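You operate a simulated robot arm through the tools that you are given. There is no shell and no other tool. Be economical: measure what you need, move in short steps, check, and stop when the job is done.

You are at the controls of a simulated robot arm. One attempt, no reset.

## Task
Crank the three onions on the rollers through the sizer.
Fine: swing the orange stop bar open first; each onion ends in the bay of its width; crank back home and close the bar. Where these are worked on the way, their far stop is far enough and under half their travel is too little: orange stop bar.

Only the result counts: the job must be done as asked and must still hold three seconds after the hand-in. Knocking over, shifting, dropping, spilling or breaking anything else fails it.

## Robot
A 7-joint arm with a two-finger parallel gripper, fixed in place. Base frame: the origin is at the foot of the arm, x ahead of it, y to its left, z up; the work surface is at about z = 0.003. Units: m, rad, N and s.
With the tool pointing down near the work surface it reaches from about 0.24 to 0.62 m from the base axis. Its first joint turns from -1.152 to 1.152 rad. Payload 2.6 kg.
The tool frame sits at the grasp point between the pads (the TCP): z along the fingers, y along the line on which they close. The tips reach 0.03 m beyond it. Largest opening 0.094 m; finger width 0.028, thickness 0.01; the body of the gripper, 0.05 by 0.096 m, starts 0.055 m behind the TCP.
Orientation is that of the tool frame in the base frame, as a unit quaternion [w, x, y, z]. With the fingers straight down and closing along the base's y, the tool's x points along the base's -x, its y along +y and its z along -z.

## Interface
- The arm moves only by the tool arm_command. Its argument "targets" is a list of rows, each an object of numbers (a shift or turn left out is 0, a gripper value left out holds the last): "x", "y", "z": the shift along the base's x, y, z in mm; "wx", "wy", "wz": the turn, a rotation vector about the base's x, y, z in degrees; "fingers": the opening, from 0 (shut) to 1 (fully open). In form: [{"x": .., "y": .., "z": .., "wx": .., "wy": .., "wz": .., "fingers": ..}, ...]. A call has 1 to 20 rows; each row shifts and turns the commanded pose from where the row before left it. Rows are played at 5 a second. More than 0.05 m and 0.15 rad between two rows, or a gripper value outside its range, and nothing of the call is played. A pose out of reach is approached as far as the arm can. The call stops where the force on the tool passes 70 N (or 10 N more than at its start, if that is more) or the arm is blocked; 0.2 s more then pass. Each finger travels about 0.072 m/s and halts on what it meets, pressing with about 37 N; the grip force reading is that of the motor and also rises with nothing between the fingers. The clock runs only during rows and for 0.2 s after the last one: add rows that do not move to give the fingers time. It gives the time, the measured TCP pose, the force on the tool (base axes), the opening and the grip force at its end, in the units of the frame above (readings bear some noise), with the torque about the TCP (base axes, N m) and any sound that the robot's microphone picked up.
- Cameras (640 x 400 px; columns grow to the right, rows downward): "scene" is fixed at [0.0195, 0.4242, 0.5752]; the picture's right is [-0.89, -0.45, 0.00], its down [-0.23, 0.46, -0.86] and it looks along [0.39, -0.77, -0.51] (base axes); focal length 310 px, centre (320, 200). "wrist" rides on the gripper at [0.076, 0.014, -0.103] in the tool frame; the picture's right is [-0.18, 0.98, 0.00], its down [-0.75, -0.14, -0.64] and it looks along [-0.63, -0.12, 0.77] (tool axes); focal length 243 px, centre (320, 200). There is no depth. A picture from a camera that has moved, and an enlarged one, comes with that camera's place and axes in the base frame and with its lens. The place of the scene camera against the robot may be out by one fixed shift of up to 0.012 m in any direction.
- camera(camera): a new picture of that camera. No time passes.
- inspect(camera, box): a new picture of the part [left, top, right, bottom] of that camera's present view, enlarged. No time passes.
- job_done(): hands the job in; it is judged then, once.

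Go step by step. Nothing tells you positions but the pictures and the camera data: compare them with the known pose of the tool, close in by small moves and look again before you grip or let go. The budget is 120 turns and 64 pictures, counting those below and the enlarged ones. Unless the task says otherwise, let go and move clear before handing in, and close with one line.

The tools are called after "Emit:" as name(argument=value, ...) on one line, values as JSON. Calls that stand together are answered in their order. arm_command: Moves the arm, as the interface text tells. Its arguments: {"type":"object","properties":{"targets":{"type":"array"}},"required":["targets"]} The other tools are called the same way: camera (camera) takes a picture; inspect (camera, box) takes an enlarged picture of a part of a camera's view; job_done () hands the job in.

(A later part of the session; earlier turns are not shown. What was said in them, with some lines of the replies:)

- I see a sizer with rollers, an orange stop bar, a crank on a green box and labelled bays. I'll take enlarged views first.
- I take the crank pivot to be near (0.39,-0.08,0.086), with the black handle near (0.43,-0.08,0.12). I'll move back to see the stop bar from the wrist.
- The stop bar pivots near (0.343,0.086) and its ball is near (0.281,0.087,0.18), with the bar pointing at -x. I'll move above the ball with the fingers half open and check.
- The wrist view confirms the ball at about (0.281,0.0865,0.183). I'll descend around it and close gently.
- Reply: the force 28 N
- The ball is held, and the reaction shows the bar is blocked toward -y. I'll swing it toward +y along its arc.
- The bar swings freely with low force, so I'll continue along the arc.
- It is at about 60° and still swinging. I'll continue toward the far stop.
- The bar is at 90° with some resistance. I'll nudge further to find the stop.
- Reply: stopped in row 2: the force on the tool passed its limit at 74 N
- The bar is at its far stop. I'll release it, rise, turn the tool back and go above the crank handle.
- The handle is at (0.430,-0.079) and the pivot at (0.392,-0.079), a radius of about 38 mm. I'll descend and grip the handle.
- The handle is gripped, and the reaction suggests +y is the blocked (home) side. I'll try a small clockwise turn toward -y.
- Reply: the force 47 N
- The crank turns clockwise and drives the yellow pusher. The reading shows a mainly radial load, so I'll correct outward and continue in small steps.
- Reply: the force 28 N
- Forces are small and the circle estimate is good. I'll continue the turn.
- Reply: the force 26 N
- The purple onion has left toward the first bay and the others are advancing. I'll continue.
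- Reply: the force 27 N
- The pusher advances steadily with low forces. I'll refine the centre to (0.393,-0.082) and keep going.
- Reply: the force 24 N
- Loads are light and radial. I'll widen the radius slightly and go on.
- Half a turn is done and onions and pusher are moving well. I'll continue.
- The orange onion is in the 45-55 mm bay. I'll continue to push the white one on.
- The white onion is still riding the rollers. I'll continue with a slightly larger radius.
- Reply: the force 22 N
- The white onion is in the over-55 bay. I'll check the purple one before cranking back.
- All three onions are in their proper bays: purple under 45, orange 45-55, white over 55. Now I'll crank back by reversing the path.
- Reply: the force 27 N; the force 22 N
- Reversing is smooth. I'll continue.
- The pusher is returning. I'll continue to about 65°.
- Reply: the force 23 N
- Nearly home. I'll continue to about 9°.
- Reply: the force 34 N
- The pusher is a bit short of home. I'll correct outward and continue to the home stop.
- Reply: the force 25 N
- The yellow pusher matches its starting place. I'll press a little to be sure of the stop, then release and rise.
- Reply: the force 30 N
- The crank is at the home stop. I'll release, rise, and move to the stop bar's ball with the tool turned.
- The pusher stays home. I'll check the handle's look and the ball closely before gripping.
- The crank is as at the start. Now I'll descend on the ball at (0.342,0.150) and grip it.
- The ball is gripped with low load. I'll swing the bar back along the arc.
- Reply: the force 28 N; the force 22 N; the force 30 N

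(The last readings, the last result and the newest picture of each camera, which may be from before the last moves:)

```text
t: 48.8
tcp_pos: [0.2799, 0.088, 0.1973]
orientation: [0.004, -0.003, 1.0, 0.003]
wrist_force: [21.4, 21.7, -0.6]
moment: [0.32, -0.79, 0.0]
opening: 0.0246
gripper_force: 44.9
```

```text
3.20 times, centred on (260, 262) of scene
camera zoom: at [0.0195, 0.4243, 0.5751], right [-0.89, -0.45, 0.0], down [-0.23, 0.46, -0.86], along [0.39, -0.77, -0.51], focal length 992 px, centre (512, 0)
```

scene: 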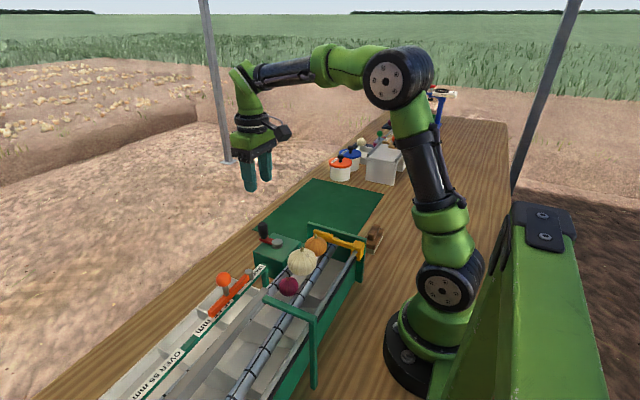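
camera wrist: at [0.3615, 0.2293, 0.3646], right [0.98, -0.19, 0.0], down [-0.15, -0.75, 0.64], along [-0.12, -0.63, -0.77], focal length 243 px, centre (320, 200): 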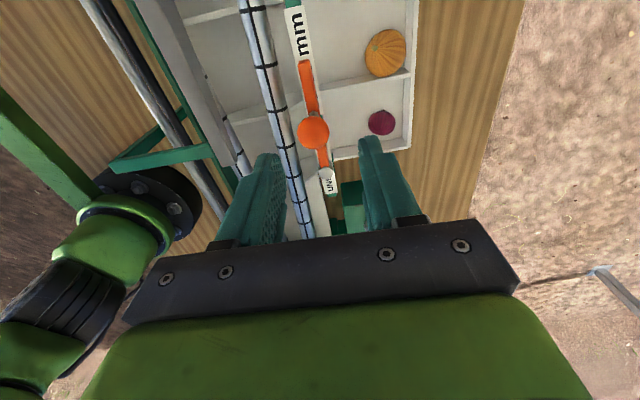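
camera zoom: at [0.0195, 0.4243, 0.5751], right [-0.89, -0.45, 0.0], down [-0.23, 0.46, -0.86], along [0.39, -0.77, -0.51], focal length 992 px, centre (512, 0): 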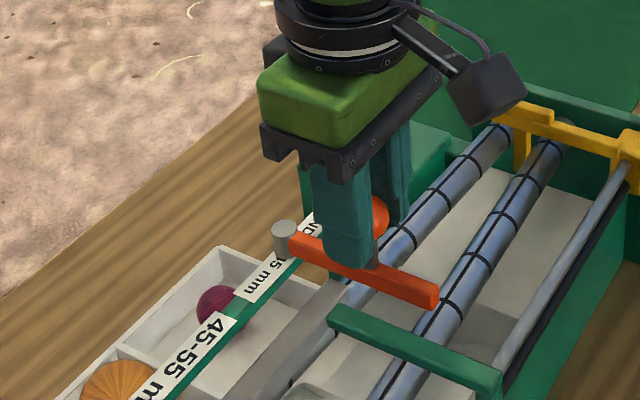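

The bar is back across the rollers against its stop (+22 N). I'll press lightly once more, then release and rise.

Emit:
arm_command(targets=[{"x": 0.8, "y": -0.8}, {}, {"fingers": 0.5}, {}, {}, {"z": 30}, {"z": 40}, {"z": 40}, {"x": -20, "z": 40}, {}])

Emit:
inspect(camera="scene", box=[80, 200, 400, 400])

Emit:
camera(camera="wrist")

```text
t: 51.0
tcp_pos: [0.2593, 0.0829, 0.3462]
orientation: [0.0, 0.0, 1.0, 0.002]
wrist_force: [0.2, -0.4, -0.4]
moment: [0.02, 0.0, -0.02]
opening: 0.047
gripper_force: 0.0
```

```text
2.00 times, centred on (240, 300) of scene
camera zoom: at [0.0195, 0.4242, 0.5752], right [-0.89, -0.45, 0.0], down [-0.23, 0.46, -0.86], along [0.39, -0.77, -0.51], focal length 620 px, centre (480, 0)
```

zoom: 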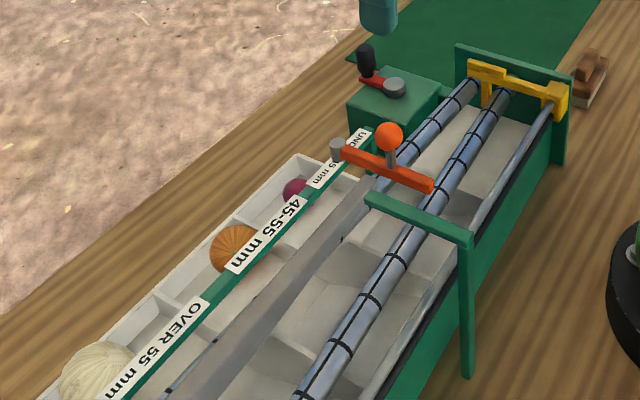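

```text
23 pictures are left
camera wrist: at [0.1832, 0.0962, 0.4491], right [0.18, 0.98, 0.0], down [0.75, -0.14, 0.64], along [0.63, -0.12, -0.77], focal length 243 px, centre (320, 200)
```

wrist: 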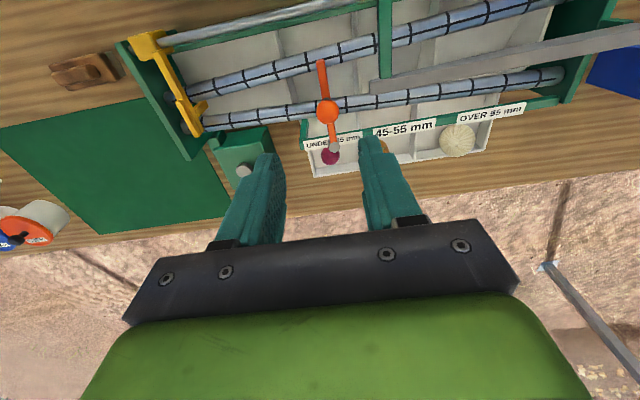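

All three onions are in their bays, the crank and pusher are home, the bar is closed and the arm is clear. I'm handing in.

Emit:
job_done()

```text
The job is handed in.
```

The job is handed in: all three onions are in the bays for their widths (purple under 45 mm, orange 45–55 mm, white over 55 mm), the crank is back home and the orange stop bar is closed.
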